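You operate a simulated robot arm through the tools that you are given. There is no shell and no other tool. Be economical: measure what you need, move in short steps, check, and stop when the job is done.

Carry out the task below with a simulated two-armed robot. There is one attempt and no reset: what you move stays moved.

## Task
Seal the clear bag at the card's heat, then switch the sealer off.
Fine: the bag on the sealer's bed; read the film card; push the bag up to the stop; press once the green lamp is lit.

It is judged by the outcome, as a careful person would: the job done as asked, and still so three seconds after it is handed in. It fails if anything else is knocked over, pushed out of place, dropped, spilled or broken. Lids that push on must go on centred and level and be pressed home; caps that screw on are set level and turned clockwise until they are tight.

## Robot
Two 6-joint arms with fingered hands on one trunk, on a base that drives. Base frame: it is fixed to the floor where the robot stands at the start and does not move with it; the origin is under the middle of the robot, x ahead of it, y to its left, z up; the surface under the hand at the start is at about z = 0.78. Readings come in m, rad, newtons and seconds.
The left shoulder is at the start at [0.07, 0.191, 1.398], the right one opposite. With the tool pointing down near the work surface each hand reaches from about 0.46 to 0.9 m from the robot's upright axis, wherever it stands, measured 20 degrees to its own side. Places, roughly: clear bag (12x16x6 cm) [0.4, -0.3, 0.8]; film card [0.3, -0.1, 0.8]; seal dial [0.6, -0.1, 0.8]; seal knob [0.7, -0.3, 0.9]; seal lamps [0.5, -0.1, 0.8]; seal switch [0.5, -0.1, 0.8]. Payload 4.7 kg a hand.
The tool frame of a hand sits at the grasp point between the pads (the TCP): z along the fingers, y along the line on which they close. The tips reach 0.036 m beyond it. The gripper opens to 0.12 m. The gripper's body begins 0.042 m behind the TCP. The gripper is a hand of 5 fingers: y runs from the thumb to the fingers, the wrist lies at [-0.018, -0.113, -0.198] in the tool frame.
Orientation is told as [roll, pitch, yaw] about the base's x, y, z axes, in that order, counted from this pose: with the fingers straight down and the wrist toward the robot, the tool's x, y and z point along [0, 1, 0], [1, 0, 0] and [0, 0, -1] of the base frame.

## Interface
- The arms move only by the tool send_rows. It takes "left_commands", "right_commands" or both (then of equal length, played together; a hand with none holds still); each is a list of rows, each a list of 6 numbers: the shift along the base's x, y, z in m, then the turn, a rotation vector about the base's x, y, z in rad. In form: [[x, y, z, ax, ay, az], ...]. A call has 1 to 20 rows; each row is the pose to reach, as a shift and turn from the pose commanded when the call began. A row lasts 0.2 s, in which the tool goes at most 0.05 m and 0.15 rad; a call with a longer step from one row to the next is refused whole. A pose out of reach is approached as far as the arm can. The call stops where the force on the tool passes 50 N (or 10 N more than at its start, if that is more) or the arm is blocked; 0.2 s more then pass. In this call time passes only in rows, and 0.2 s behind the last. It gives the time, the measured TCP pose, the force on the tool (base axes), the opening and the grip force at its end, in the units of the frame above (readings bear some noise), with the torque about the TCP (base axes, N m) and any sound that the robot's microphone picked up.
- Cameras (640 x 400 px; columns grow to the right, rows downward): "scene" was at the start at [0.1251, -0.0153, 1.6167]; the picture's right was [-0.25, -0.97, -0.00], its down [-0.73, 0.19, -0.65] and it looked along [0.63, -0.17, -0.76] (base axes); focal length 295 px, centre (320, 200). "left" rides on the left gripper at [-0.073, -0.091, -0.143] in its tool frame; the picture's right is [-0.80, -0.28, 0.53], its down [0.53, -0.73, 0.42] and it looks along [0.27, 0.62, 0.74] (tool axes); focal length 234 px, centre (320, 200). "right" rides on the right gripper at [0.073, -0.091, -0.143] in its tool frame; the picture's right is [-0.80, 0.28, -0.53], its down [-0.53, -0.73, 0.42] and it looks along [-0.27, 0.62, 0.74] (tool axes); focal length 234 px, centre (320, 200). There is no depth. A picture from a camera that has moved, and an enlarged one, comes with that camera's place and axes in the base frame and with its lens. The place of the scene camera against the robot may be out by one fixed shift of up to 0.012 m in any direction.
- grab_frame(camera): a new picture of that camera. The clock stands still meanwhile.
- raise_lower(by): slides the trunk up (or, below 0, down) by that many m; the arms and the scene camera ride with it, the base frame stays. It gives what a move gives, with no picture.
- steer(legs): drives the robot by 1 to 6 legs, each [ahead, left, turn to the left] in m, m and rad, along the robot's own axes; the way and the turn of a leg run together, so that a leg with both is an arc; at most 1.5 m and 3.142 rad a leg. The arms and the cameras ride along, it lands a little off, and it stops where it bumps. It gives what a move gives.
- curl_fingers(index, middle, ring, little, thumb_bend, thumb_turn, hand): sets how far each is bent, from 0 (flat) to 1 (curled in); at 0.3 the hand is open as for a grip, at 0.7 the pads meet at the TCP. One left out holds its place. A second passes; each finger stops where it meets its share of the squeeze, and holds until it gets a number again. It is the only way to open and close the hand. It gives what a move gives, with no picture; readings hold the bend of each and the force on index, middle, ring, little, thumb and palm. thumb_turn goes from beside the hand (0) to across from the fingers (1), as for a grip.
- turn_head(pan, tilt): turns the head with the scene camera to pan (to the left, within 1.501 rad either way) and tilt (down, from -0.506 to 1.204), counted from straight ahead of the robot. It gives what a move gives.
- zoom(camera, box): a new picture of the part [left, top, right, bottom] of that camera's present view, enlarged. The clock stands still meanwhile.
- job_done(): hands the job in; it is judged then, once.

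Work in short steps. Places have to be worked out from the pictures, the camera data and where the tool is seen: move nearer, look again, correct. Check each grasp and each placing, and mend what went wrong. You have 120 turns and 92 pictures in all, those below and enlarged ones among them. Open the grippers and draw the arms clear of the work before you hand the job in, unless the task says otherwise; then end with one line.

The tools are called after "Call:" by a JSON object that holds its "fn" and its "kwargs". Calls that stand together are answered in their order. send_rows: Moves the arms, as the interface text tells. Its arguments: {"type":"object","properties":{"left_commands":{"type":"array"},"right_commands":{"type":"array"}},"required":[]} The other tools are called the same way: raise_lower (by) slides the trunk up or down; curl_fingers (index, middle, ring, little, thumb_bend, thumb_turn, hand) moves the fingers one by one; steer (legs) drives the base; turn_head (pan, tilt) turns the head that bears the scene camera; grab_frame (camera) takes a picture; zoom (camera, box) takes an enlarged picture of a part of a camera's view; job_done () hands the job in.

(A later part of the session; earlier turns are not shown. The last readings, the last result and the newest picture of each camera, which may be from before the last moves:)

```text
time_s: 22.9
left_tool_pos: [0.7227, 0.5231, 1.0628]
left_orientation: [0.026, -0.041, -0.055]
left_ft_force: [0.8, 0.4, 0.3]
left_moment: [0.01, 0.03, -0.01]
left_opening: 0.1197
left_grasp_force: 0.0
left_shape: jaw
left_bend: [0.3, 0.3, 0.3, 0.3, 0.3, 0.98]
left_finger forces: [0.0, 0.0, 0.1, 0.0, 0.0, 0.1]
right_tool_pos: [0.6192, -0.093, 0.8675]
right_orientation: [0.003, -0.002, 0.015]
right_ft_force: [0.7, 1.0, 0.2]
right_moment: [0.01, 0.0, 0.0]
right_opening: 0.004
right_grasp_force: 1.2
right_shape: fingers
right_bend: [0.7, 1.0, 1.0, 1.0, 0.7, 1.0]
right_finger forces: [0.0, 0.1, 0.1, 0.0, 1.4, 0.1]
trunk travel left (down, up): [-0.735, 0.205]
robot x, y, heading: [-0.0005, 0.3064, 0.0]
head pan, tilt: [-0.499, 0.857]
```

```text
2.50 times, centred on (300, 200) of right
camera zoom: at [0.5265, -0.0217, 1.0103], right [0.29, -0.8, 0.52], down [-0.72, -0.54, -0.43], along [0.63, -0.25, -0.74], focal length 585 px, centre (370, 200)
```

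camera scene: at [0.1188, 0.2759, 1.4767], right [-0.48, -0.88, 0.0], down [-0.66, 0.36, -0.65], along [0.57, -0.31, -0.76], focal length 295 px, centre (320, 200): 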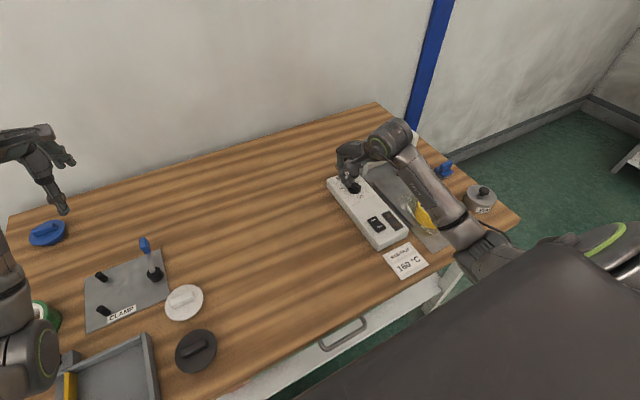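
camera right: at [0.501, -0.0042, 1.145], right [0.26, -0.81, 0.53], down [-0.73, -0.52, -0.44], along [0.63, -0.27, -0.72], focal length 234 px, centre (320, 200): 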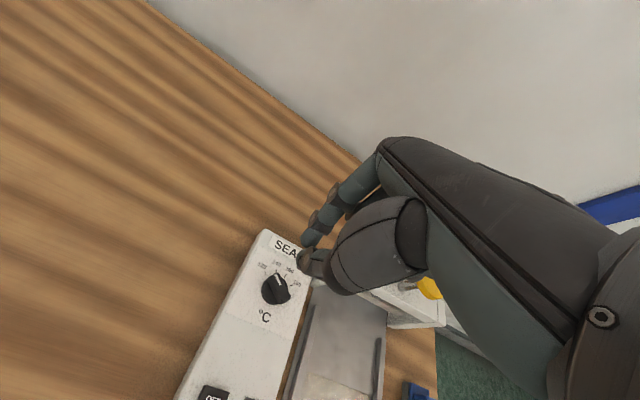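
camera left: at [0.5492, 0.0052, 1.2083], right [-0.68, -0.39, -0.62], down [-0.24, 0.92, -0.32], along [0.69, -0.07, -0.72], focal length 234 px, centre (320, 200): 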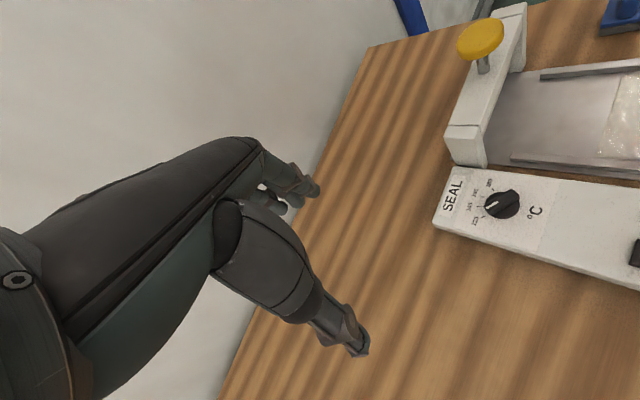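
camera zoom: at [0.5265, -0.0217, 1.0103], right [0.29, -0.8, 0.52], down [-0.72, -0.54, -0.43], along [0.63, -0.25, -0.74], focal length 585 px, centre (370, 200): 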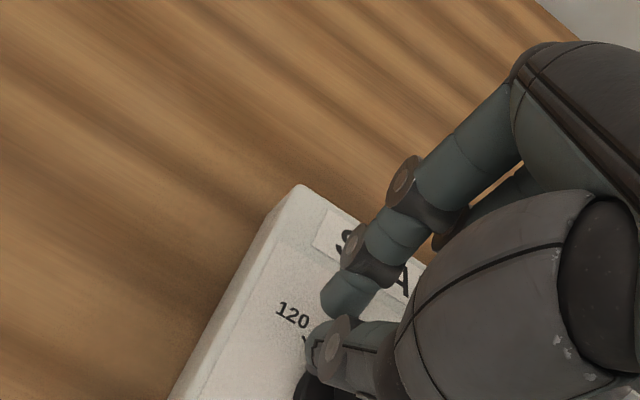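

That was refused for too large a step; same path with smaller steps.

Call:
{"fn": "send_rows", "kwargs": {"right_commands": [[0.004, -0.003, 0, 0, 0, 0], [0.007, -0.007, 0, 0, 0, 0], [0.008, -0.009, 0, 0, 0, 0], [0.004, 0.005, 0, 0, 0, 0], [-0.01, 0.03, 0.01, 0, 0, 0], [-0.03, 0.05, 0.03, 0, 0, 0], [-0.04, 0.08, 0.06, 0, 0, 0]]}}

Call:
{"fn": "zoom", "kwargs": {"camera": "scene", "box": [325, 160, 385, 210]}}

```text
time_s: 24.5
left_tool_pos: [0.7231, 0.5237, 1.0627]
left_orientation: [0.025, -0.042, -0.055]
left_ft_force: [-0.1, -0.6, 0.9]
left_moment: [-0.04, 0.0, -0.04]
left_opening: 0.1196
left_grasp_force: 0.2
left_shape: jaw
left_bend: [0.3, 0.3, 0.3, 0.3, 0.3, 0.98]
left_finger forces: [0.2, 0.0, 0.0, 0.0, 0.0, 0.0]
right_tool_pos: [0.5778, -0.0123, 0.9299]
right_orientation: [0.002, 0.001, 0.014]
right_ft_force: [-0.9, 0.1, -0.2]
right_moment: [0.02, 0.0, -0.01]
right_opening: 0.0038
right_grasp_force: 0.1
right_shape: fingers
right_bend: [0.7, 1.0, 1.0, 1.0, 0.7, 1.0]
right_finger forces: [0.0, 0.0, 0.0, 0.0, 0.0, 0.0]
trunk travel left (down, up): [-0.735, 0.205]
robot x, y, heading: [-0.0026, 0.3066, 0.006]
head pan, tilt: [-0.499, 0.857]
```

```text
8.00 times, centred on (355, 185) of scene
camera zoom: at [0.1189, 0.2777, 1.4767], right [-0.48, -0.88, 0.0], down [-0.66, 0.36, -0.65], along [0.57, -0.31, -0.76], focal length 2359 px, centre (40, 320)
```

zoom: 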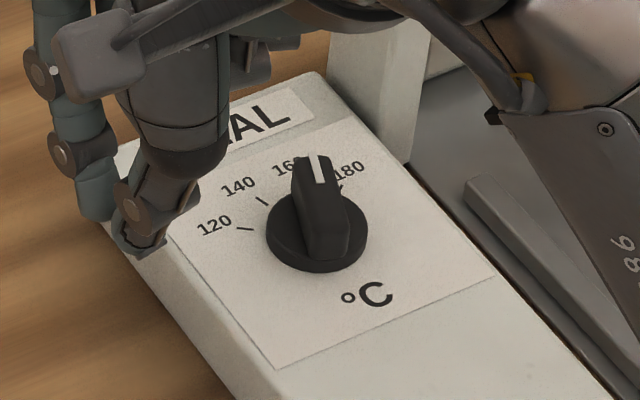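

The pointer is now near 160, perhaps slightly past (I estimate -24° vs the mark at -17°). I move the hand back toward the switch and use its camera for a better view.

Call:
{"fn": "send_rows", "kwargs": {"right_commands": [[-0.03, 0.01, 0.03, 0, 0, 0], [-0.06, 0.01, 0.06, 0, 0, 0], [-0.09, 0.01, 0.08, 0, 0, 0], [-0.12, 0.01, 0.08, 0, 0, 0]]}}

Call:
{"fn": "grab_frame", "kwargs": {"camera": "right"}}

Call:
{"fn": "zoom", "kwargs": {"camera": "scene", "box": [330, 160, 380, 200]}}

```text
time_s: 25.5
left_tool_pos: [0.7227, 0.5232, 1.0619]
left_orientation: [0.027, -0.042, -0.056]
left_ft_force: [0.9, 0.0, -0.4]
left_moment: [-0.05, -0.01, -0.01]
left_opening: 0.1198
left_grasp_force: 0.0
left_shape: jaw
left_bend: [0.3, 0.3, 0.3, 0.3, 0.3, 0.98]
left_finger forces: [0.0, 0.1, 0.0, 0.0, 0.1, 0.0]
right_tool_pos: [0.4842, -0.0193, 0.9979]
right_orientation: [0.006, -0.002, 0.019]
right_ft_force: [-0.2, 0.3, -0.2]
right_moment: [-0.01, 0.03, -0.02]
right_opening: 0.0034
right_grasp_force: 0.0
right_shape: fingers
right_bend: [0.7, 1.0, 1.0, 1.0, 0.7, 1.0]
right_finger forces: [0.1, 0.0, 0.1, 0.1, 0.1, 0.1]
right hand out of reach, approached as far as the arm can: row 2, 3, 4
trunk travel left (down, up): [-0.735, 0.205]
robot x, y, heading: [0.0008, 0.309, 0.001]
head pan, tilt: [-0.499, 0.857]
```

```text
59 pictures are left
camera right: at [0.3912, 0.0516, 1.1411], right [0.29, -0.8, 0.52], down [-0.72, -0.54, -0.43], along [0.63, -0.25, -0.74], focal length 234 px, centre (320, 200)
```

right: 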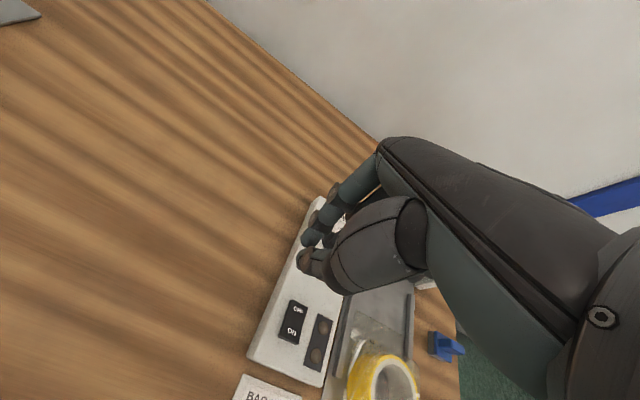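

```text
10.00 times, centred on (355, 180) of scene
camera zoom: at [0.1191, 0.2771, 1.4767], right [-0.48, -0.88, 0.0], down [-0.66, 0.36, -0.65], along [0.57, -0.31, -0.76], focal length 2948 px, centre (-30, 400)
```

zoom: 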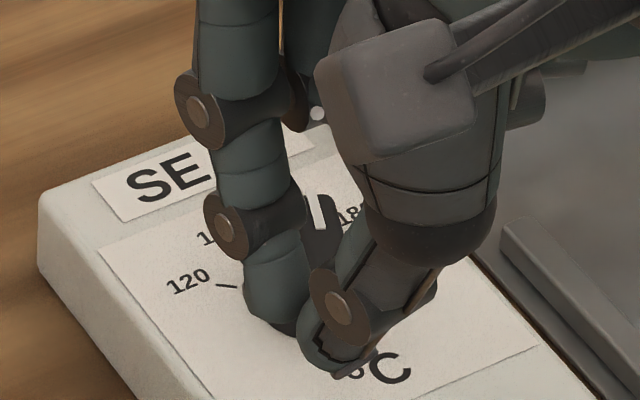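

That's the inner reach limit. I back the robot up 0.13 m so the switch and bag come within comfortable reach, which also clears the view.

Call:
{"fn": "steer", "kwargs": {"legs": [[-0.13, 0, 0]]}}

Call:
{"fn": "zoom", "kwargs": {"camera": "scene", "box": [320, 100, 440, 200]}}

Call:
{"fn": "grab_frame", "kwargs": {"camera": "right"}}

```text
time_s: 26.8
left_tool_pos: [0.5952, 0.5216, 1.064]
left_orientation: [0.026, -0.042, -0.058]
left_ft_force: [0.0, 0.5, -0.1]
left_moment: [0.0, -0.03, 0.01]
left_opening: 0.1196
left_grasp_force: 0.1
left_shape: jaw
left_bend: [0.3, 0.3, 0.3, 0.3, 0.3, 0.98]
left_finger forces: [0.0, 0.0, 0.1, 0.1, 0.0, 0.0]
right_tool_pos: [0.3553, -0.0206, 0.9974]
right_orientation: [0.007, -0.001, 0.016]
right_ft_force: [0.0, 0.1, -0.5]
right_moment: [0.01, -0.01, -0.01]
right_opening: 0.0037
right_grasp_force: 0.0
right_shape: fingers
right_bend: [0.7, 1.0, 1.0, 1.0, 0.7, 1.0]
right_finger forces: [0.0, 0.1, 0.1, 0.0, 0.0, 0.0]
trunk travel left (down, up): [-0.735, 0.205]
robot x, y, heading: [-0.1314, 0.3104, -0.001]
head pan, tilt: [-0.499, 0.857]
```

```text
4.00 times, centred on (380, 150) of scene
camera zoom: at [-0.0093, 0.2754, 1.4766], right [-0.48, -0.88, 0.0], down [-0.66, 0.36, -0.65], along [0.57, -0.31, -0.76], focal length 1179 px, centre (80, 400)
```

zoom: 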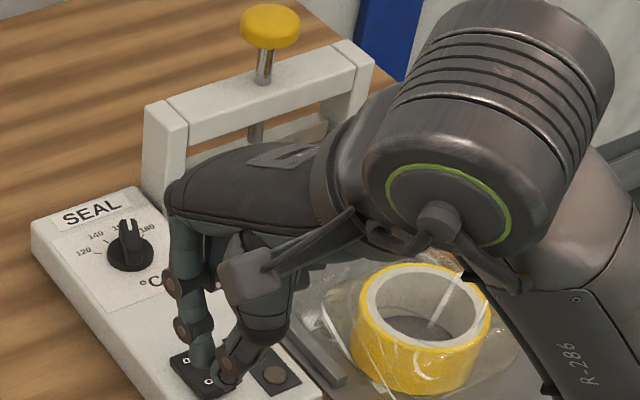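

```text
56 pictures are left
camera right: at [0.263, 0.05, 1.1406], right [0.29, -0.8, 0.52], down [-0.72, -0.54, -0.43], along [0.63, -0.25, -0.74], focal length 234 px, centre (320, 200)
```

right: 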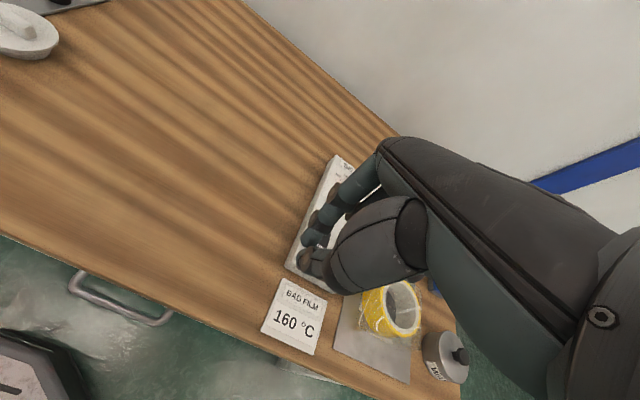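

Zoom tight on the dial from this clear view.

Call:
{"fn": "zoom", "kwargs": {"camera": "scene", "box": [332, 148, 364, 172]}}

```text
16.00 times, centred on (348, 160) of scene
camera zoom: at [-0.0093, 0.2754, 1.4766], right [-0.48, -0.88, 0.0], down [-0.66, 0.36, -0.65], along [0.57, -0.31, -0.76], focal length 4717 px, centre (-128, 840)
```

zoom: 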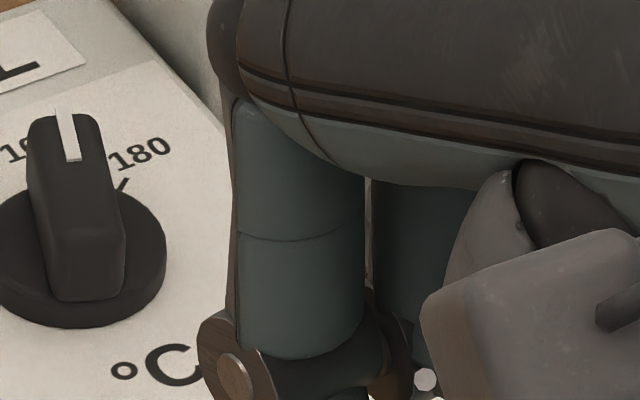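

Start pointer reading recalculated: strip was at ~53° (120 mark), now -24° versus the 160 mark at -17.5°, i.e. ~164. I'll nudge it back by pushing the bar's tail from the left side. First hover just left of the tail.

Call:
{"fn": "send_rows", "kwargs": {"right_commands": [[0.04, 0, 0, 0, 0, 0], [0.08, -0.01, 0, 0, 0, 0], [0.12, -0.02, 0, 0, 0, 0], [0.16, -0.03, 0, 0, 0, 0], [0.2, -0.04, -0.02, 0, 0, 0], [0.235, -0.045, -0.05, 0, 0, 0], [0.246, -0.05, -0.09, 0, 0, 0], [0.246, -0.054, -0.129, 0, 0, 0]]}}

Call:
{"fn": "zoom", "kwargs": {"camera": "scene", "box": [325, 140, 373, 176]}}

Call:
{"fn": "zoom", "kwargs": {"camera": "right", "box": [240, 200, 380, 300]}}

```text
time_s: 28.6
left_tool_pos: [0.5953, 0.5214, 1.0631]
left_orientation: [0.028, -0.041, -0.059]
left_ft_force: [-0.3, -0.1, -0.4]
left_moment: [-0.02, -0.02, 0.0]
left_opening: 0.1195
left_grasp_force: 0.1
left_shape: jaw
left_bend: [0.3, 0.3, 0.3, 0.3, 0.3, 0.98]
left_finger forces: [0.0, 0.0, 0.1, 0.0, 0.1, 0.0]
right_tool_pos: [0.6024, -0.0749, 0.8667]
right_orientation: [0.007, -0.004, 0.013]
right_ft_force: [1.0, 0.0, 0.2]
right_moment: [-0.01, 0.03, 0.0]
right_opening: 0.0035
right_grasp_force: 0.0
right_shape: fingers
right_bend: [0.7, 1.0, 1.0, 1.0, 0.7, 1.0]
right_finger forces: [0.1, 0.0, 0.0, 0.0, 0.0, 0.0]
trunk travel left (down, up): [-0.735, 0.205]
robot x, y, heading: [-0.124, 0.3113, -0.002]
head pan, tilt: [-0.499, 0.857]
```

```text
11.11 times, centred on (349, 158) of scene
camera zoom: at [-0.0098, 0.2752, 1.4768], right [-0.48, -0.88, 0.0], down [-0.66, 0.36, -0.65], along [0.57, -0.31, -0.76], focal length 3276 px, centre (-2, 667)
```

zoom: 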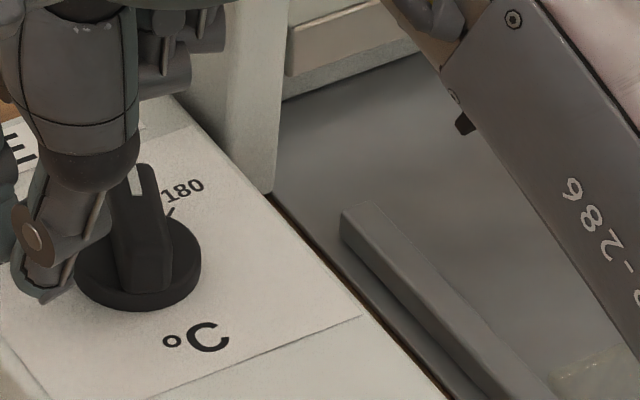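

```text
4.00 times, centred on (310, 250) of right
camera zoom: at [0.509, -0.0044, 1.0103], right [0.29, -0.8, 0.52], down [-0.72, -0.54, -0.43], along [0.63, -0.25, -0.74], focal length 937 px, centre (360, 0)
```

zoom: 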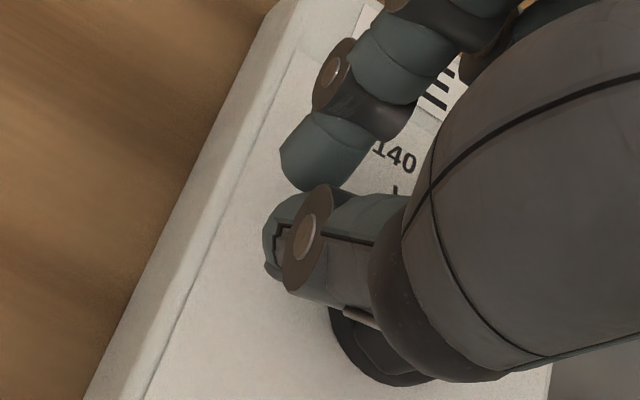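

I push the tail gently to TCP y≈-0.092 and check the pointer.

Call:
{"fn": "send_rows", "kwargs": {"right_commands": [[-0.002, -0.008, 0, 0, 0, 0], [-0.002, -0.013, 0, 0, 0, 0], [-0.002, -0.0165, 0, 0, 0, 0]]}}

Call:
{"fn": "zoom", "kwargs": {"camera": "scene", "box": [325, 140, 373, 176]}}

```text
time_s: 29.4
left_tool_pos: [0.595, 0.5222, 1.0639]
left_orientation: [0.026, -0.044, -0.056]
left_ft_force: [0.1, -0.8, 0.3]
left_moment: [0.02, -0.01, -0.09]
left_opening: 0.1196
left_grasp_force: 0.1
left_shape: jaw
left_bend: [0.3, 0.3, 0.3, 0.3, 0.3, 0.98]
left_finger forces: [0.0, 0.0, 0.0, 0.0, 0.0, 0.1]
right_tool_pos: [0.5994, -0.0908, 0.8694]
right_orientation: [0.008, -0.004, 0.009]
right_ft_force: [0.1, -0.1, 0.3]
right_moment: [0.05, 0.01, -0.04]
right_opening: 0.0035
right_grasp_force: 0.5
right_shape: fingers
right_bend: [0.7, 1.0, 1.0, 1.0, 0.7, 1.0]
right_finger forces: [0.0, 0.0, 0.0, 0.0, 1.1, 0.1]
trunk travel left (down, up): [-0.735, 0.205]
robot x, y, heading: [-0.1303, 0.308, 0.004]
head pan, tilt: [-0.499, 0.857]
```

```text
11.11 times, centred on (349, 158) of scene
camera zoom: at [-0.0099, 0.2756, 1.4767], right [-0.48, -0.88, 0.0], down [-0.66, 0.36, -0.65], along [0.57, -0.31, -0.76], focal length 3276 px, centre (-2, 667)
```

zoom: 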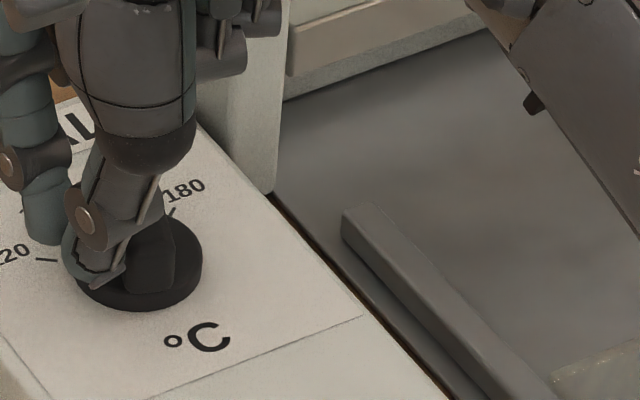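

Contact at 1.1 N. I back off to the left and up to read the pointer.

Call:
{"fn": "send_rows", "kwargs": {"right_commands": [[0, 0.015, 0, 0, 0, 0], [-0.02, 0.03, 0.03, 0, 0, 0], [-0.05, 0.04, 0.06, 0, 0, 0], [-0.09, 0.04, 0.08, 0, 0, 0], [-0.13, 0.04, 0.09, 0, 0, 0]]}}

Call:
{"fn": "zoom", "kwargs": {"camera": "scene", "box": [325, 140, 373, 176]}}

```text
time_s: 30.6
left_tool_pos: [0.594, 0.5223, 1.0633]
left_orientation: [0.027, -0.043, -0.057]
left_ft_force: [-0.5, 0.3, 0.4]
left_moment: [-0.02, -0.01, 0.0]
left_opening: 0.1196
left_grasp_force: 0.1
left_shape: jaw
left_bend: [0.3, 0.3, 0.3, 0.3, 0.3, 0.98]
left_finger forces: [0.1, 0.0, 0.0, 0.1, 0.0, 0.1]
right_tool_pos: [0.4673, -0.0514, 0.9594]
right_orientation: [0.008, -0.003, 0.015]
right_ft_force: [-0.3, 0.7, 0.8]
right_moment: [-0.05, -0.01, -0.02]
right_opening: 0.0037
right_grasp_force: 0.1
right_shape: fingers
right_bend: [0.7, 1.0, 1.0, 1.0, 0.7, 1.0]
right_finger forces: [0.0, 0.1, 0.0, 0.0, 0.0, 0.0]
trunk travel left (down, up): [-0.735, 0.205]
robot x, y, heading: [-0.1259, 0.3083, 0.004]
head pan, tilt: [-0.499, 0.857]
```

```text
11.11 times, centred on (349, 158) of scene
camera zoom: at [-0.0117, 0.2751, 1.4769], right [-0.48, -0.88, 0.0], down [-0.66, 0.36, -0.66], along [0.58, -0.31, -0.76], focal length 3276 px, centre (-2, 667)
```

zoom: 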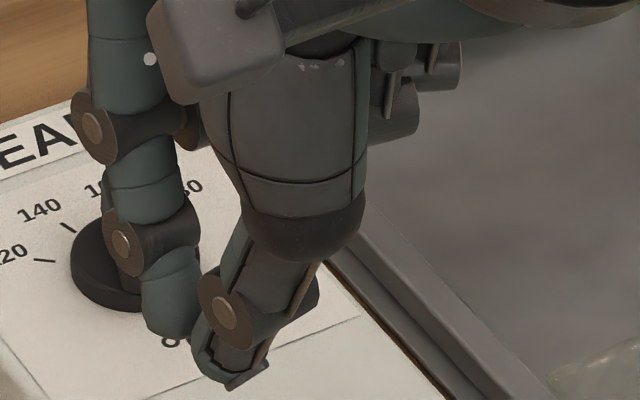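

View blocked by the hand. I move it over the switch's ON end (≈(0.447, -0.084)), hovering, and view both dial and switch.

Call:
{"fn": "send_rows", "kwargs": {"right_commands": [[-0.005, -0.02, -0.01, 0, 0, 0], [-0.008, -0.038, -0.03, 0, 0, 0]]}}

Call:
{"fn": "zoom", "kwargs": {"camera": "scene", "box": [320, 130, 400, 210]}}

Call:
{"fn": "zoom", "kwargs": {"camera": "right", "box": [220, 150, 380, 350]}}

```text
time_s: 31.2
left_tool_pos: [0.5946, 0.5217, 1.0637]
left_orientation: [0.026, -0.044, -0.057]
left_ft_force: [-0.4, 0.0, -0.5]
left_moment: [0.0, 0.0, -0.01]
left_opening: 0.12
left_grasp_force: 0.0
left_shape: jaw
left_bend: [0.3, 0.3, 0.3, 0.3, 0.3, 0.98]
left_finger forces: [0.1, 0.0, 0.1, 0.0, 0.0, 0.1]
right_tool_pos: [0.4593, -0.0896, 0.9289]
right_orientation: [0.008, -0.004, 0.015]
right_ft_force: [-0.3, 0.7, 0.3]
right_moment: [-0.01, -0.02, 0.03]
right_opening: 0.0034
right_grasp_force: 0.0
right_shape: fingers
right_bend: [0.7, 1.0, 1.0, 1.0, 0.7, 1.0]
right_finger forces: [0.1, 0.1, 0.0, 0.1, 0.0, 0.1]
trunk travel left (down, up): [-0.735, 0.205]
robot x, y, heading: [-0.1276, 0.3102, 0.003]
head pan, tilt: [-0.499, 0.857]
```

```text
5.00 times, centred on (360, 170) of scene
camera zoom: at [-0.0104, 0.2748, 1.4768], right [-0.48, -0.88, 0.0], down [-0.66, 0.36, -0.65], along [0.57, -0.31, -0.76], focal length 1474 px, centre (120, 350)
```

zoom: 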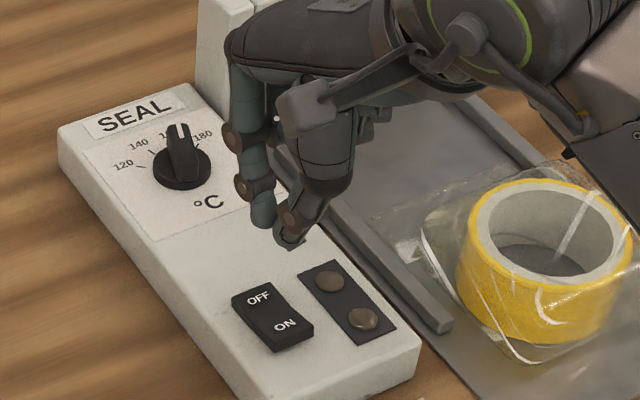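

```text
2.00 times, centred on (300, 250) of right
camera zoom: at [0.3667, -0.0179, 1.072], right [0.29, -0.8, 0.52], down [-0.72, -0.54, -0.43], along [0.63, -0.25, -0.74], focal length 468 px, centre (360, 100)
```

zoom: 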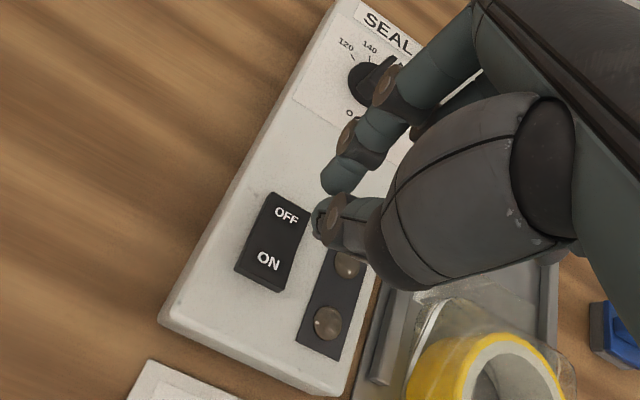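

ON end is at ≈(0.448, -0.087). I shift slightly back and press down in small rows, then lift, and check the lamps.

Call:
{"fn": "send_rows", "kwargs": {"right_commands": [[-0.008, -0.001, -0.02, 0, 0, 0], [-0.008, -0.001, -0.04, 0, 0, 0], [-0.008, -0.001, -0.052, 0, 0, 0], [-0.008, -0.001, -0.058, 0, 0, 0], [-0.008, -0.001, -0.063, 0, 0, 0]]}}

Call:
{"fn": "zoom", "kwargs": {"camera": "scene", "box": [320, 130, 400, 210]}}

```text
time_s: 32.4
left_tool_pos: [0.5957, 0.5228, 1.0636]
left_orientation: [0.028, -0.04, -0.058]
left_ft_force: [0.0, 0.1, 0.2]
left_moment: [-0.02, -0.01, 0.01]
left_opening: 0.1197
left_grasp_force: 0.0
left_shape: jaw
left_bend: [0.3, 0.3, 0.3, 0.3, 0.3, 0.98]
left_finger forces: [0.1, 0.1, 0.1, 0.0, 0.0, 0.0]
right_tool_pos: [0.4524, -0.0911, 0.8665]
right_orientation: [0.006, -0.004, 0.016]
right_ft_force: [0.2, 0.5, -0.3]
right_moment: [-0.02, 0.01, -0.02]
right_opening: 0.0037
right_grasp_force: 0.0
right_shape: fingers
right_bend: [0.7, 1.0, 1.0, 1.0, 0.7, 1.0]
right_finger forces: [0.1, 0.1, 0.0, 0.1, 0.3, 0.1]
trunk travel left (down, up): [-0.735, 0.205]
robot x, y, heading: [-0.1304, 0.3075, 0.003]
head pan, tilt: [-0.499, 0.857]
```

```text
5.00 times, centred on (360, 170) of scene
camera zoom: at [-0.0098, 0.2756, 1.4768], right [-0.48, -0.88, 0.0], down [-0.66, 0.36, -0.65], along [0.57, -0.31, -0.76], focal length 1474 px, centre (120, 350)
```

zoom: 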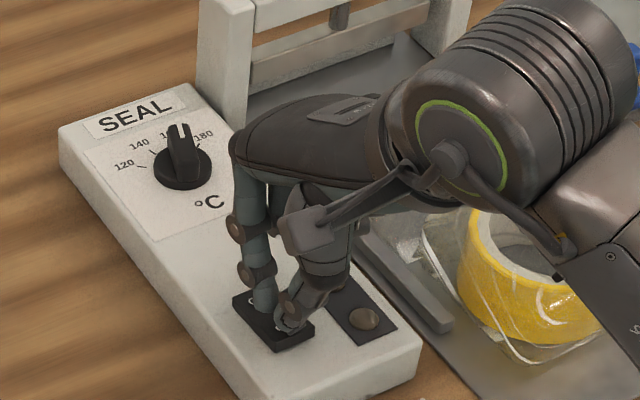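

Just touching (0.3 N) on ON. Before pressing I check the dial tightly since it's unobstructed.

Call:
{"fn": "zoom", "kwargs": {"camera": "scene", "box": [332, 148, 364, 172]}}

```text
16.00 times, centred on (348, 160) of scene
camera zoom: at [-0.0098, 0.2756, 1.4768], right [-0.48, -0.88, 0.0], down [-0.66, 0.36, -0.65], along [0.57, -0.31, -0.76], focal length 4717 px, centre (-128, 840)
```

zoom: 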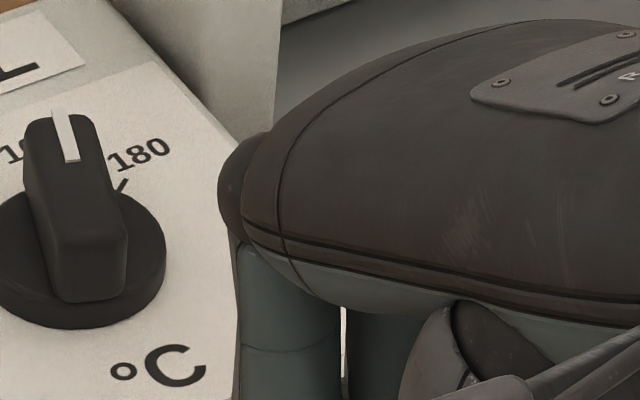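

Pointer now ≈ -22° (~162.5). One more tail nudge ~1.2 mm beyond the previous end point, all in exact commanded offsets, then return over the switch.

Call:
{"fn": "send_rows", "kwargs": {"right_commands": [[0, 0.01, 0.04, 0, 0, 0], [0.03, 0.03, 0.07, 0, 0, 0], [0.07, 0.04, 0.07, 0, 0, 0], [0.11, 0.03, 0.06, 0, 0, 0], [0.145, 0.02, 0.035, 0, 0, 0], [0.146, 0.015, 0.003, 0, 0, 0], [0.146, 0.005, 0.003, 0, 0, 0], [0.1455, 0, 0.003, 0, 0, 0], [0.145, -0.0023, 0.003, 0, 0, 0], [0.145, -0.0023, 0.003, 0, 0, 0], [0.146, 0.014, 0.003, 0, 0, 0], [0.135, 0.03, 0.04, 0, 0, 0], [0.095, 0.035, 0.06, 0, 0, 0], [0.055, 0.03, 0.07, 0, 0, 0], [0.02, 0.015, 0.05, 0, 0, 0], [0, 0, 0.02, 0, 0, 0]]}}

Call:
{"fn": "zoom", "kwargs": {"camera": "scene", "box": [332, 148, 364, 172]}}

```text
time_s: 35.8
left_tool_pos: [0.5954, 0.5209, 1.064]
left_orientation: [0.028, -0.043, -0.057]
left_ft_force: [-0.4, -0.3, 0.0]
left_moment: [0.02, 0.01, 0.04]
left_opening: 0.1196
left_grasp_force: 0.2
left_shape: jaw
left_bend: [0.3, 0.3, 0.3, 0.3, 0.3, 0.98]
left_finger forces: [0.1, 0.0, 0.0, 0.0, 0.0, 0.0]
right_tool_pos: [0.4522, -0.0903, 0.8877]
right_orientation: [0.008, -0.003, 0.018]
right_ft_force: [0.1, -0.4, -0.4]
right_moment: [0.0, -0.05, -0.01]
right_opening: 0.0036
right_grasp_force: 0.1
right_shape: fingers
right_bend: [0.7, 1.0, 1.0, 1.0, 0.7, 1.0]
right_finger forces: [0.1, 0.1, 0.0, 0.0, 0.0, 0.1]
trunk travel left (down, up): [-0.735, 0.205]
robot x, y, heading: [-0.1254, 0.3094, -0.004]
head pan, tilt: [-0.499, 0.857]
```

```text
16.00 times, centred on (348, 160) of scene
camera zoom: at [-0.0105, 0.2747, 1.4769], right [-0.48, -0.88, 0.0], down [-0.66, 0.36, -0.65], along [0.57, -0.31, -0.76], focal length 4717 px, centre (-128, 840)
```

zoom: 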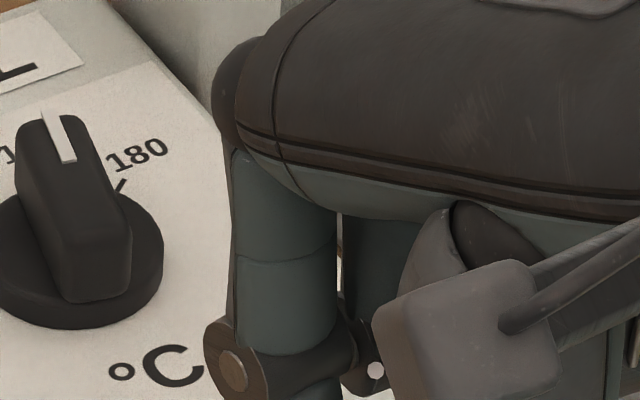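

Pointer now at ≈ -14…-15° (≈158–160 °C); good. Now press the ON end further down.

Call:
{"fn": "send_rows", "kwargs": {"right_commands": [[0, 0, -0.015, 0, 0, 0], [0, 0, -0.022, 0, 0, 0], [0, 0, -0.026, 0, 0, 0], [0, 0, -0.03, 0, 0, 0]]}}

Call:
{"fn": "zoom", "kwargs": {"camera": "scene", "box": [320, 130, 400, 210]}}

```text
time_s: 36.8
left_tool_pos: [0.5936, 0.5238, 1.0641]
left_orientation: [0.025, -0.047, -0.058]
left_ft_force: [0.6, 0.0, 0.2]
left_moment: [0.01, 0.01, 0.02]
left_opening: 0.1198
left_grasp_force: 0.0
left_shape: jaw
left_bend: [0.3, 0.3, 0.3, 0.3, 0.3, 0.98]
left_finger forces: [0.1, 0.0, 0.0, 0.0, 0.1, 0.0]
right_tool_pos: [0.4545, -0.0889, 0.8611]
right_orientation: [0.004, -0.014, 0.018]
right_ft_force: [6.5, -2.5, 30.7]
right_moment: [0.21, -0.43, -0.13]
right_opening: 0.0016
right_grasp_force: 15.5
right_shape: fingers
right_bend: [0.71, 1.0, 1.0, 1.0, 0.7, 1.0]
right_finger forces: [30.6, 0.1, 0.1, 0.0, 0.0, 0.0]
trunk travel left (down, up): [-0.735, 0.205]
robot x, y, heading: [-0.1281, 0.3086, -0.002]
head pan, tilt: [-0.499, 0.857]
```

```text
5.00 times, centred on (360, 170) of scene
camera zoom: at [-0.013, 0.2776, 1.4777], right [-0.48, -0.88, 0.0], down [-0.66, 0.36, -0.66], along [0.58, -0.32, -0.75], focal length 1474 px, centre (120, 350)
```

zoom: 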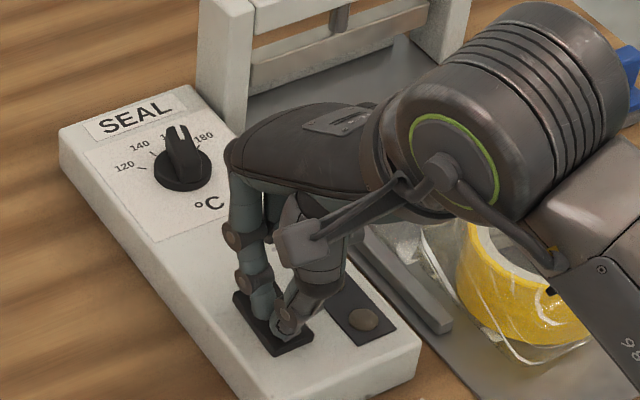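

The index tip is the lower one and landed on the OFF half (30 N on index). I lift, shift back 2 cm so the index presses the ON end, and press again.

Call:
{"fn": "send_rows", "kwargs": {"right_commands": [[0, 0, 0.02, 0, 0, 0], [-0.012, -0.003, 0.025, 0, 0, 0], [-0.022, -0.006, 0.02, 0, 0, 0], [-0.022, -0.006, 0.008, 0, 0, 0], [-0.022, -0.006, 0.004, 0, 0, 0], [-0.022, -0.006, 0.0, 0, 0, 0]]}}

Call:
{"fn": "zoom", "kwargs": {"camera": "scene", "box": [320, 130, 400, 210]}}

```text
time_s: 38.2
left_tool_pos: [0.5928, 0.5227, 1.0649]
left_orientation: [0.026, -0.043, -0.057]
left_ft_force: [-0.4, 0.6, 0.2]
left_moment: [0.0, -0.01, 0.01]
left_opening: 0.1197
left_grasp_force: 0.1
left_shape: jaw
left_bend: [0.3, 0.3, 0.3, 0.3, 0.3, 0.98]
left_finger forces: [0.0, 0.0, 0.0, 0.0, 0.0, 0.0]
right_tool_pos: [0.4321, -0.0952, 0.8601]
right_orientation: [0.002, -0.011, 0.017]
right_ft_force: [3.8, -1.6, 17.5]
right_moment: [0.11, -0.29, -0.05]
right_opening: 0.0023
right_grasp_force: 9.0
right_shape: fingers
right_bend: [0.7, 1.0, 1.0, 1.0, 0.7, 1.0]
right_finger forces: [17.6, 0.1, 0.1, 0.1, 0.0, 0.0]
trunk travel left (down, up): [-0.735, 0.205]
robot x, y, heading: [-0.1273, 0.3049, -0.001]
head pan, tilt: [-0.499, 0.857]
```

```text
5.00 times, centred on (360, 170) of scene
camera zoom: at [-0.0116, 0.2769, 1.4773], right [-0.48, -0.88, 0.0], down [-0.66, 0.36, -0.66], along [0.58, -0.31, -0.76], focal length 1474 px, centre (120, 350)
```

zoom: 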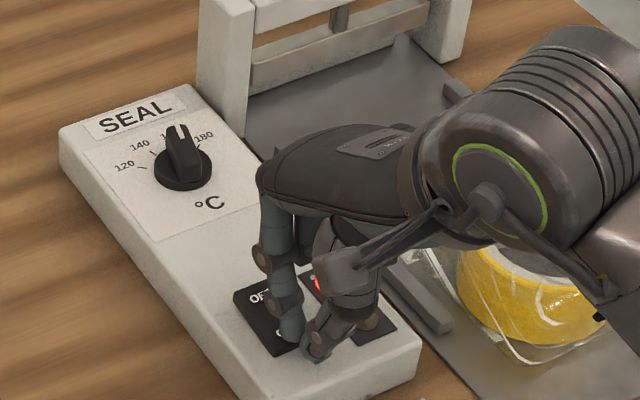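

The red lamp is lit: it's on and heating. I lift off and move over in front of the bag, then look.

Call:
{"fn": "send_rows", "kwargs": {"right_commands": [[0, 0, 0.03, 0, 0, 0], [-0.02, -0.02, 0.07, 0, 0, 0], [-0.05, -0.06, 0.1, 0, 0, 0], [-0.08, -0.1, 0.12, 0, 0, 0], [-0.1, -0.14, 0.13, 0, 0, 0], [-0.11, -0.175, 0.13, 0, 0, 0]]}}

Call:
{"fn": "curl_fingers", "kwargs": {"hand": "right", "index": 0.7, "middle": 0.7, "ring": 0.7, "little": 0.7, "thumb_bend": 0.7}}

Call:
{"fn": "grab_frame", "kwargs": {"camera": "scene"}}

Call:
{"fn": "grab_frame", "kwargs": {"camera": "right"}}

```text
refused: row 3 steps farther than a row can; nothing moved
```

```text
time_s: 39.2
left_tool_pos: [0.5929, 0.5229, 1.0635]
left_orientation: [0.025, -0.044, -0.057]
left_ft_force: [0.3, 1.1, -0.5]
left_moment: [0.0, -0.02, -0.01]
left_opening: 0.1194
left_grasp_force: 0.1
left_shape: jaw
left_bend: [0.3, 0.3, 0.3, 0.3, 0.3, 0.98]
left_finger forces: [0.0, 0.0, 0.0, 0.0, 0.0, 0.1]
right_tool_pos: [0.4308, -0.0944, 0.8589]
right_orientation: [0.006, -0.009, 0.014]
right_ft_force: [5.7, 0.2, 27.7]
right_moment: [0.29, -0.36, -0.04]
right_opening: 0.0013
right_grasp_force: 13.4
right_shape: fingers
right_bend: [0.71, 0.7, 0.7, 0.7, 0.7, 1.0]
right_finger forces: [27.0, 0.2, 0.0, 0.1, 0.0, 0.0]
trunk travel left (down, up): [-0.735, 0.205]
robot x, y, heading: [-0.1295, 0.309, 0.002]
head pan, tilt: [-0.499, 0.857]
```

```text
43 pictures are left
camera scene: at [-0.0123, 0.2776, 1.4771], right [-0.48, -0.88, 0.0], down [-0.66, 0.36, -0.66], along [0.58, -0.32, -0.75], focal length 295 px, centre (320, 200)
```

scene: 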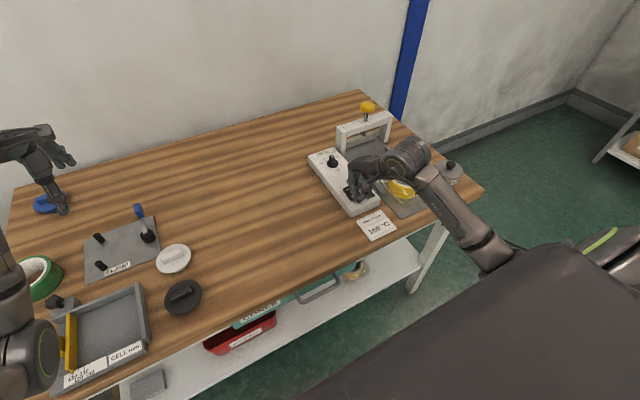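

```text
42 pictures are left
camera right: at [0.3374, -0.0236, 1.0011], right [0.29, -0.8, 0.52], down [-0.72, -0.54, -0.43], along [0.63, -0.25, -0.73], focal length 234 px, centre (320, 200)
```

right: 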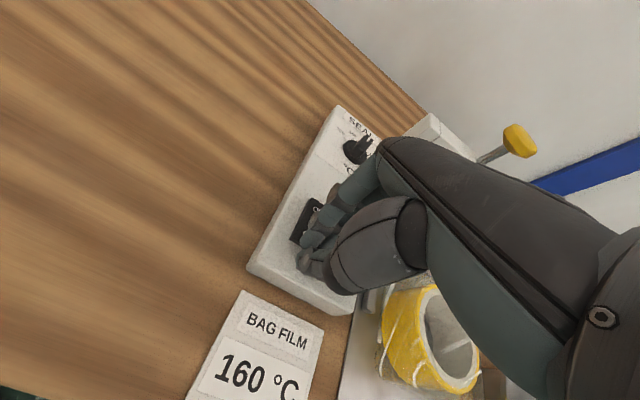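

Move refused for step size; only the fingers changed. Lift and travel in smaller steps now.

Call:
{"fn": "send_rows", "kwargs": {"right_commands": [[0, 0, 0.04, 0, 0, 0], [-0.01, -0.01, 0.08, 0, 0, 0], [-0.03, -0.03, 0.11, 0, 0, 0], [-0.05, -0.06, 0.13, 0, 0, 0], [-0.08, -0.09, 0.13, 0, 0, 0], [-0.1, -0.13, 0.13, 0, 0, 0], [-0.11, -0.165, 0.13, 0, 0, 0]]}}

Call:
{"fn": "grab_frame", "kwargs": {"camera": "right"}}

Call:
{"fn": "zoom", "kwargs": {"camera": "scene", "box": [300, 80, 500, 240]}}

```text
time_s: 40.8
left_tool_pos: [0.5941, 0.5216, 1.0632]
left_orientation: [0.026, -0.044, -0.057]
left_ft_force: [-0.8, -0.4, 0.3]
left_moment: [0.01, -0.01, 0.01]
left_opening: 0.1196
left_grasp_force: 0.0
left_shape: jaw
left_bend: [0.3, 0.3, 0.3, 0.3, 0.3, 0.98]
left_finger forces: [0.0, 0.0, 0.1, 0.0, 0.0, 0.0]
right_tool_pos: [0.3207, -0.2562, 0.9846]
right_orientation: [0.011, -0.005, 0.013]
right_ft_force: [1.1, 0.2, 2.1]
right_moment: [-0.04, 0.13, 0.04]
right_opening: 0.0039
right_grasp_force: 0.1
right_shape: fingers
right_bend: [0.7, 0.7, 0.7, 0.7, 0.7, 1.0]
right_finger forces: [0.1, 0.0, 0.0, 0.0, 0.0, 0.1]
right hand out of reach, approached as far as the arm can: row 7
trunk travel left (down, up): [-0.735, 0.205]
robot x, y, heading: [-0.127, 0.3067, -0.0]
head pan, tilt: [-0.499, 0.857]
```

```text
41 pictures are left
camera right: at [0.2285, -0.1856, 1.1273], right [0.29, -0.8, 0.52], down [-0.72, -0.54, -0.43], along [0.63, -0.25, -0.74], focal length 234 px, centre (320, 200)
```

right: 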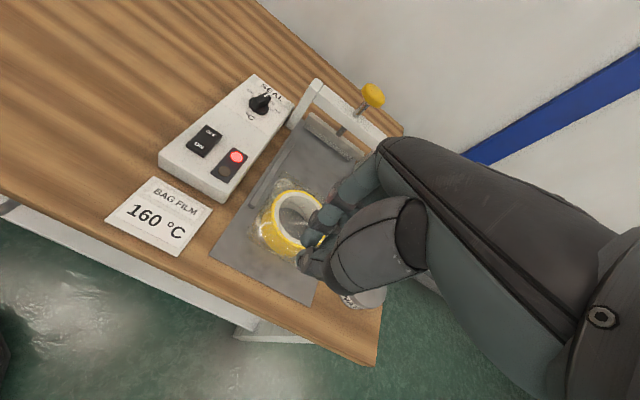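

```text
2.50 times, centred on (400, 160) of scene
camera zoom: at [-0.0103, 0.2756, 1.477], right [-0.48, -0.88, 0.0], down [-0.66, 0.36, -0.65], along [0.57, -0.31, -0.76], focal length 737 px, centre (120, 300)
```

zoom: 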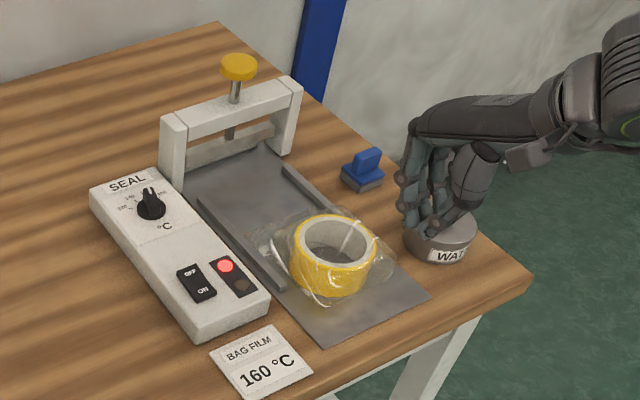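

Red lamp lit, roll centre ≈(0.413, -0.25), bed centre line y≈-0.262, bag near edge x≈0.375. The hand is at its inner reach, so I back the robot up 0.08 m before lowering behind the bag.

Call:
{"fn": "steer", "kwargs": {"legs": [[-0.08, 0, 0]]}}

Call:
{"fn": "send_rows", "kwargs": {"right_commands": [[0.02, 0, -0.03, 0, 0, 0], [0.04, -0.003, -0.06, 0, 0, 0], [0.055, -0.003, -0.09, 0, 0, 0]]}}

Call:
{"fn": "zoom", "kwargs": {"camera": "scene", "box": [320, 60, 480, 200]}}

Call:
{"fn": "grab_frame", "kwargs": {"camera": "right"}}

```text
time_s: 41.8
left_tool_pos: [0.5159, 0.5217, 1.0627]
left_orientation: [0.026, -0.042, -0.058]
left_ft_force: [-0.5, 0.1, -0.1]
left_moment: [0.05, 0.01, 0.0]
left_opening: 0.1196
left_grasp_force: 0.1
left_shape: jaw
left_bend: [0.3, 0.3, 0.3, 0.3, 0.3, 0.98]
left_finger forces: [0.0, 0.1, 0.0, 0.0, 0.1, 0.0]
right_tool_pos: [0.2433, -0.2557, 0.9832]
right_orientation: [0.006, -0.002, 0.017]
right_ft_force: [0.3, 0.9, 0.5]
right_moment: [0.02, -0.01, 0.05]
right_opening: 0.0037
right_grasp_force: 0.2
right_shape: fingers
right_bend: [0.7, 0.7, 0.7, 0.7, 0.7, 1.0]
right_finger forces: [0.0, 0.1, 0.0, 0.1, 0.0, 0.0]
trunk travel left (down, up): [-0.735, 0.205]
robot x, y, heading: [-0.2077, 0.3111, 0.001]
head pan, tilt: [-0.499, 0.857]
```

```text
time_s: 42.6
left_tool_pos: [0.5158, 0.5216, 1.0626]
left_orientation: [0.028, -0.041, -0.058]
left_ft_force: [0.6, 0.2, -0.3]
left_moment: [0.04, 0.03, 0.0]
left_opening: 0.1195
left_grasp_force: 0.0
left_shape: jaw
left_bend: [0.3, 0.3, 0.3, 0.3, 0.3, 0.98]
left_finger forces: [0.0, 0.0, 0.0, 0.1, 0.0, 0.0]
right_tool_pos: [0.2982, -0.2618, 0.8917]
right_orientation: [0.007, -0.001, 0.017]
right_ft_force: [1.3, -0.7, 0.5]
right_moment: [0.03, -0.01, 0.05]
right_opening: 0.0037
right_grasp_force: 0.0
right_shape: fingers
right_bend: [0.7, 0.7, 0.7, 0.7, 0.7, 1.0]
right_finger forces: [0.0, 0.0, 0.0, 0.0, 0.0, 0.1]
trunk travel left (down, up): [-0.735, 0.205]
robot x, y, heading: [-0.2077, 0.3037, -0.0]
head pan, tilt: [-0.499, 0.857]
```

```text
2.86 times, centred on (400, 130) of scene
camera zoom: at [-0.0884, 0.2742, 1.4767], right [-0.48, -0.88, 0.0], down [-0.66, 0.36, -0.65], along [0.57, -0.31, -0.76], focal length 842 px, centre (91, 400)
```

zoom: 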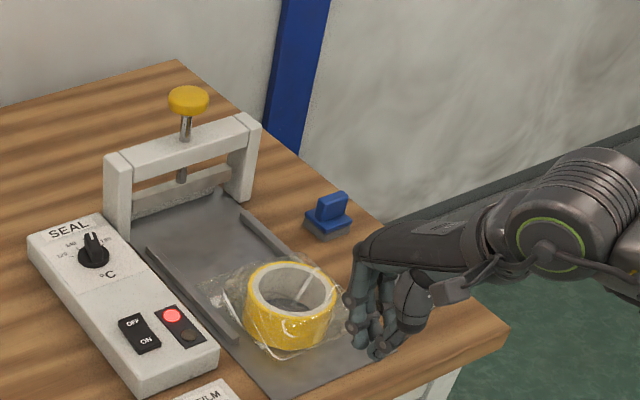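

```text
38 pictures are left
camera right: at [0.2064, -0.1906, 1.0347], right [0.29, -0.8, 0.52], down [-0.72, -0.54, -0.43], along [0.63, -0.25, -0.74], focal length 234 px, centre (320, 200)
```

right: 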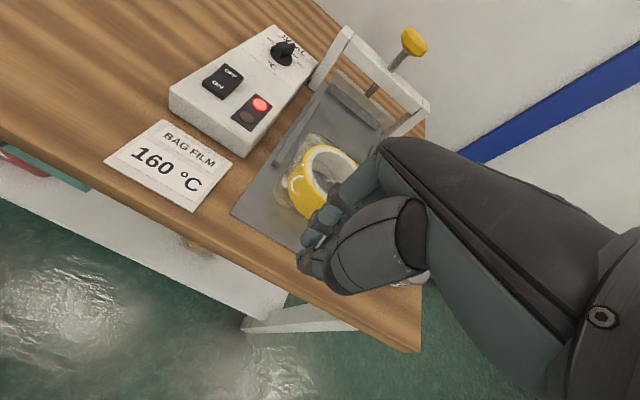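

Hand is behind the bag. I lower to TCP z≈0.855 and advance until contact.

Call:
{"fn": "send_rows", "kwargs": {"right_commands": [[0, 0, -0.02, 0, 0, 0], [0, 0, -0.037, 0, 0, 0], [0.02, 0, -0.037, 0, 0, 0], [0.04, 0, -0.037, 0, 0, 0], [0.055, 0, -0.037, 0, 0, 0], [0.07, 0, -0.037, 0, 0, 0]]}}

Call:
{"fn": "zoom", "kwargs": {"camera": "scene", "box": [320, 60, 480, 200]}}

```text
time_s: 44.0
left_tool_pos: [0.5164, 0.5224, 1.0634]
left_orientation: [0.024, -0.042, -0.058]
left_ft_force: [1.3, -0.3, 0.3]
left_moment: [0.01, 0.04, 0.0]
left_opening: 0.1199
left_grasp_force: 0.1
left_shape: jaw
left_bend: [0.3, 0.3, 0.3, 0.3, 0.3, 0.98]
left_finger forces: [0.0, 0.1, 0.0, 0.0, 0.0, 0.0]
right_tool_pos: [0.3692, -0.2596, 0.8567]
right_orientation: [0.005, -0.001, 0.016]
right_ft_force: [-0.2, -0.3, -0.1]
right_moment: [0.01, -0.01, -0.02]
right_opening: 0.0037
right_grasp_force: 0.3
right_shape: fingers
right_bend: [0.7, 0.7, 0.7, 0.7, 0.7, 1.0]
right_finger forces: [0.0, 0.5, 0.0, 0.1, 0.1, 0.1]
trunk travel left (down, up): [-0.735, 0.205]
robot x, y, heading: [-0.2062, 0.3101, -0.001]
head pan, tilt: [-0.499, 0.857]
```

```text
2.86 times, centred on (400, 130) of scene
camera zoom: at [-0.088, 0.2757, 1.4767], right [-0.48, -0.88, 0.0], down [-0.66, 0.36, -0.65], along [0.57, -0.31, -0.76], focal length 842 px, centre (91, 400)
```

zoom: 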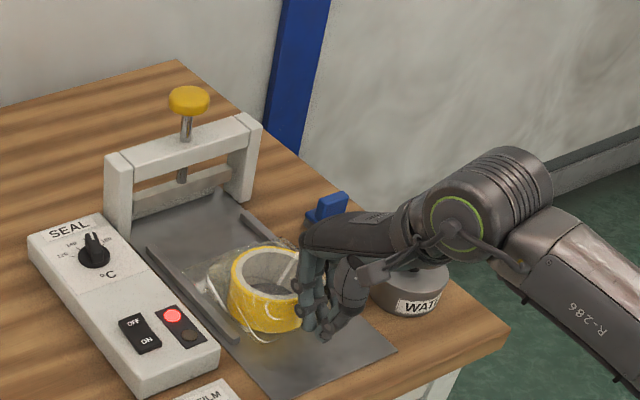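

Contact made; the bag already slid a little, straight. I continue pushing 0.08 m.

Call:
{"fn": "send_rows", "kwargs": {"right_commands": [[0.015, 0, 0, 0, 0, 0], [0.03, 0, 0, 0, 0, 0], [0.045, 0, 0, 0, 0, 0], [0.06, 0, 0, 0, 0, 0], [0.075, 0, 0, 0, 0, 0]]}}

Call:
{"fn": "zoom", "kwargs": {"camera": "scene", "box": [320, 60, 480, 200]}}

```text
time_s: 45.2
left_tool_pos: [0.5164, 0.5221, 1.0629]
left_orientation: [0.026, -0.041, -0.058]
left_ft_force: [-0.1, 0.1, -0.6]
left_moment: [0.0, 0.0, -0.01]
left_opening: 0.1199
left_grasp_force: 0.1
left_shape: jaw
left_bend: [0.3, 0.3, 0.3, 0.3, 0.3, 0.98]
left_finger forces: [0.0, 0.0, 0.1, 0.1, 0.1, 0.0]
right_tool_pos: [0.4227, -0.2391, 0.8693]
right_orientation: [0.007, -0.004, 0.003]
right_ft_force: [-0.5, 0.6, 1.0]
right_moment: [0.01, 0.04, 0.0]
right_opening: 0.0028
right_grasp_force: 0.8
right_shape: fingers
right_bend: [0.7, 0.7, 0.7, 0.7, 0.7, 1.0]
right_finger forces: [0.9, 0.6, 0.1, 0.0, 0.1, 0.0]
right hand out of reach, approached as far as the arm can: row 2, 3, 4, 5
trunk travel left (down, up): [-0.735, 0.205]
robot x, y, heading: [-0.2095, 0.3096, 0.003]
head pan, tilt: [-0.499, 0.857]
```

```text
2.86 times, centred on (400, 130) of scene
camera zoom: at [-0.0883, 0.276, 1.4767], right [-0.48, -0.88, 0.0], down [-0.66, 0.36, -0.65], along [0.57, -0.31, -0.76], focal length 842 px, centre (91, 400)
```

zoom: 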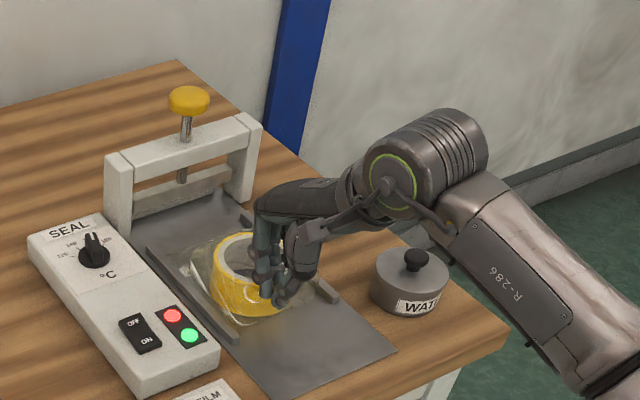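

Green lamp is lit — the sealer's ready. The arm is at its outer reach, so I retract 5 cm, and drive the robot forward 0.15 m (minus) so the hand stays clear behind the bag.

Call:
{"fn": "send_rows", "kwargs": {"right_commands": [[-0.04, -0.005, 0, 0, 0, 0.01], [-0.08, -0.015, 0, 0, 0, 0.01], [-0.12, -0.02, 0, 0, 0, 0.01]]}}

Call:
{"fn": "steer", "kwargs": {"legs": [[0.11, 0, 0]]}}

Call:
{"fn": "zoom", "kwargs": {"camera": "scene", "box": [300, 80, 480, 240]}}

```text
time_s: 46.0
left_tool_pos: [0.5142, 0.5219, 1.0644]
left_orientation: [0.025, -0.042, -0.055]
left_ft_force: [-1.0, 0.1, 0.1]
left_moment: [-0.01, -0.04, -0.01]
left_opening: 0.1197
left_grasp_force: 0.1
left_shape: jaw
left_bend: [0.3, 0.3, 0.3, 0.3, 0.3, 0.98]
left_finger forces: [0.0, 0.0, 0.1, 0.0, 0.1, 0.0]
right_tool_pos: [0.3022, -0.2603, 0.8729]
right_orientation: [0.006, -0.006, 0.028]
right_ft_force: [-0.3, 0.1, -0.2]
right_moment: [-0.03, 0.01, -0.01]
right_opening: 0.004
right_grasp_force: 0.1
right_shape: fingers
right_bend: [0.7, 0.7, 0.7, 0.7, 0.7, 1.0]
right_finger forces: [0.0, 0.0, 0.1, 0.0, 0.0, 0.0]
trunk travel left (down, up): [-0.735, 0.205]
robot x, y, heading: [-0.2072, 0.3094, 0.004]
head pan, tilt: [-0.499, 0.857]
```

```text
time_s: 47.2
left_tool_pos: [0.6234, 0.5215, 1.0629]
left_orientation: [0.025, -0.042, -0.058]
left_ft_force: [0.5, 0.5, 0.3]
left_moment: [0.01, 0.04, -0.02]
left_opening: 0.1196
left_grasp_force: 0.1
left_shape: jaw
left_bend: [0.3, 0.3, 0.3, 0.3, 0.3, 0.98]
left_finger forces: [0.0, 0.0, 0.1, 0.1, 0.0, 0.0]
right_tool_pos: [0.4092, -0.2608, 0.8733]
right_orientation: [0.007, -0.002, 0.024]
right_ft_force: [0.2, -0.6, 0.4]
right_moment: [0.0, -0.01, 0.0]
right_opening: 0.0039
right_grasp_force: 0.0
right_shape: fingers
right_bend: [0.7, 0.7, 0.7, 0.7, 0.7, 1.0]
right_finger forces: [0.1, 0.0, 0.1, 0.1, 0.0, 0.0]
trunk travel left (down, up): [-0.735, 0.205]
robot x, y, heading: [-0.1012, 0.3093, 0.0]
head pan, tilt: [-0.499, 0.857]
```

```text
2.50 times, centred on (390, 160) of scene
camera zoom: at [0.0185, 0.2752, 1.4768], right [-0.48, -0.88, 0.0], down [-0.66, 0.36, -0.65], along [0.57, -0.31, -0.76], focal length 737 px, centre (145, 300)
```

zoom: 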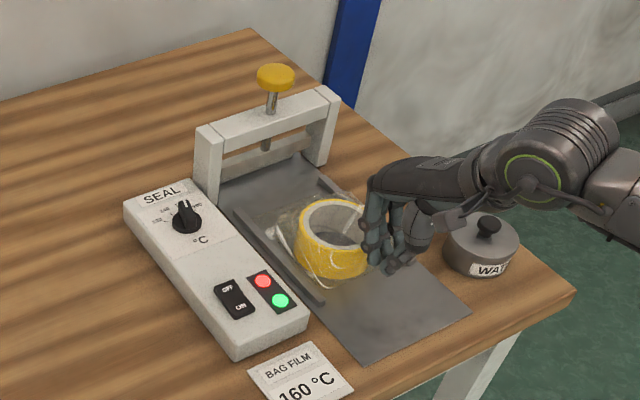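

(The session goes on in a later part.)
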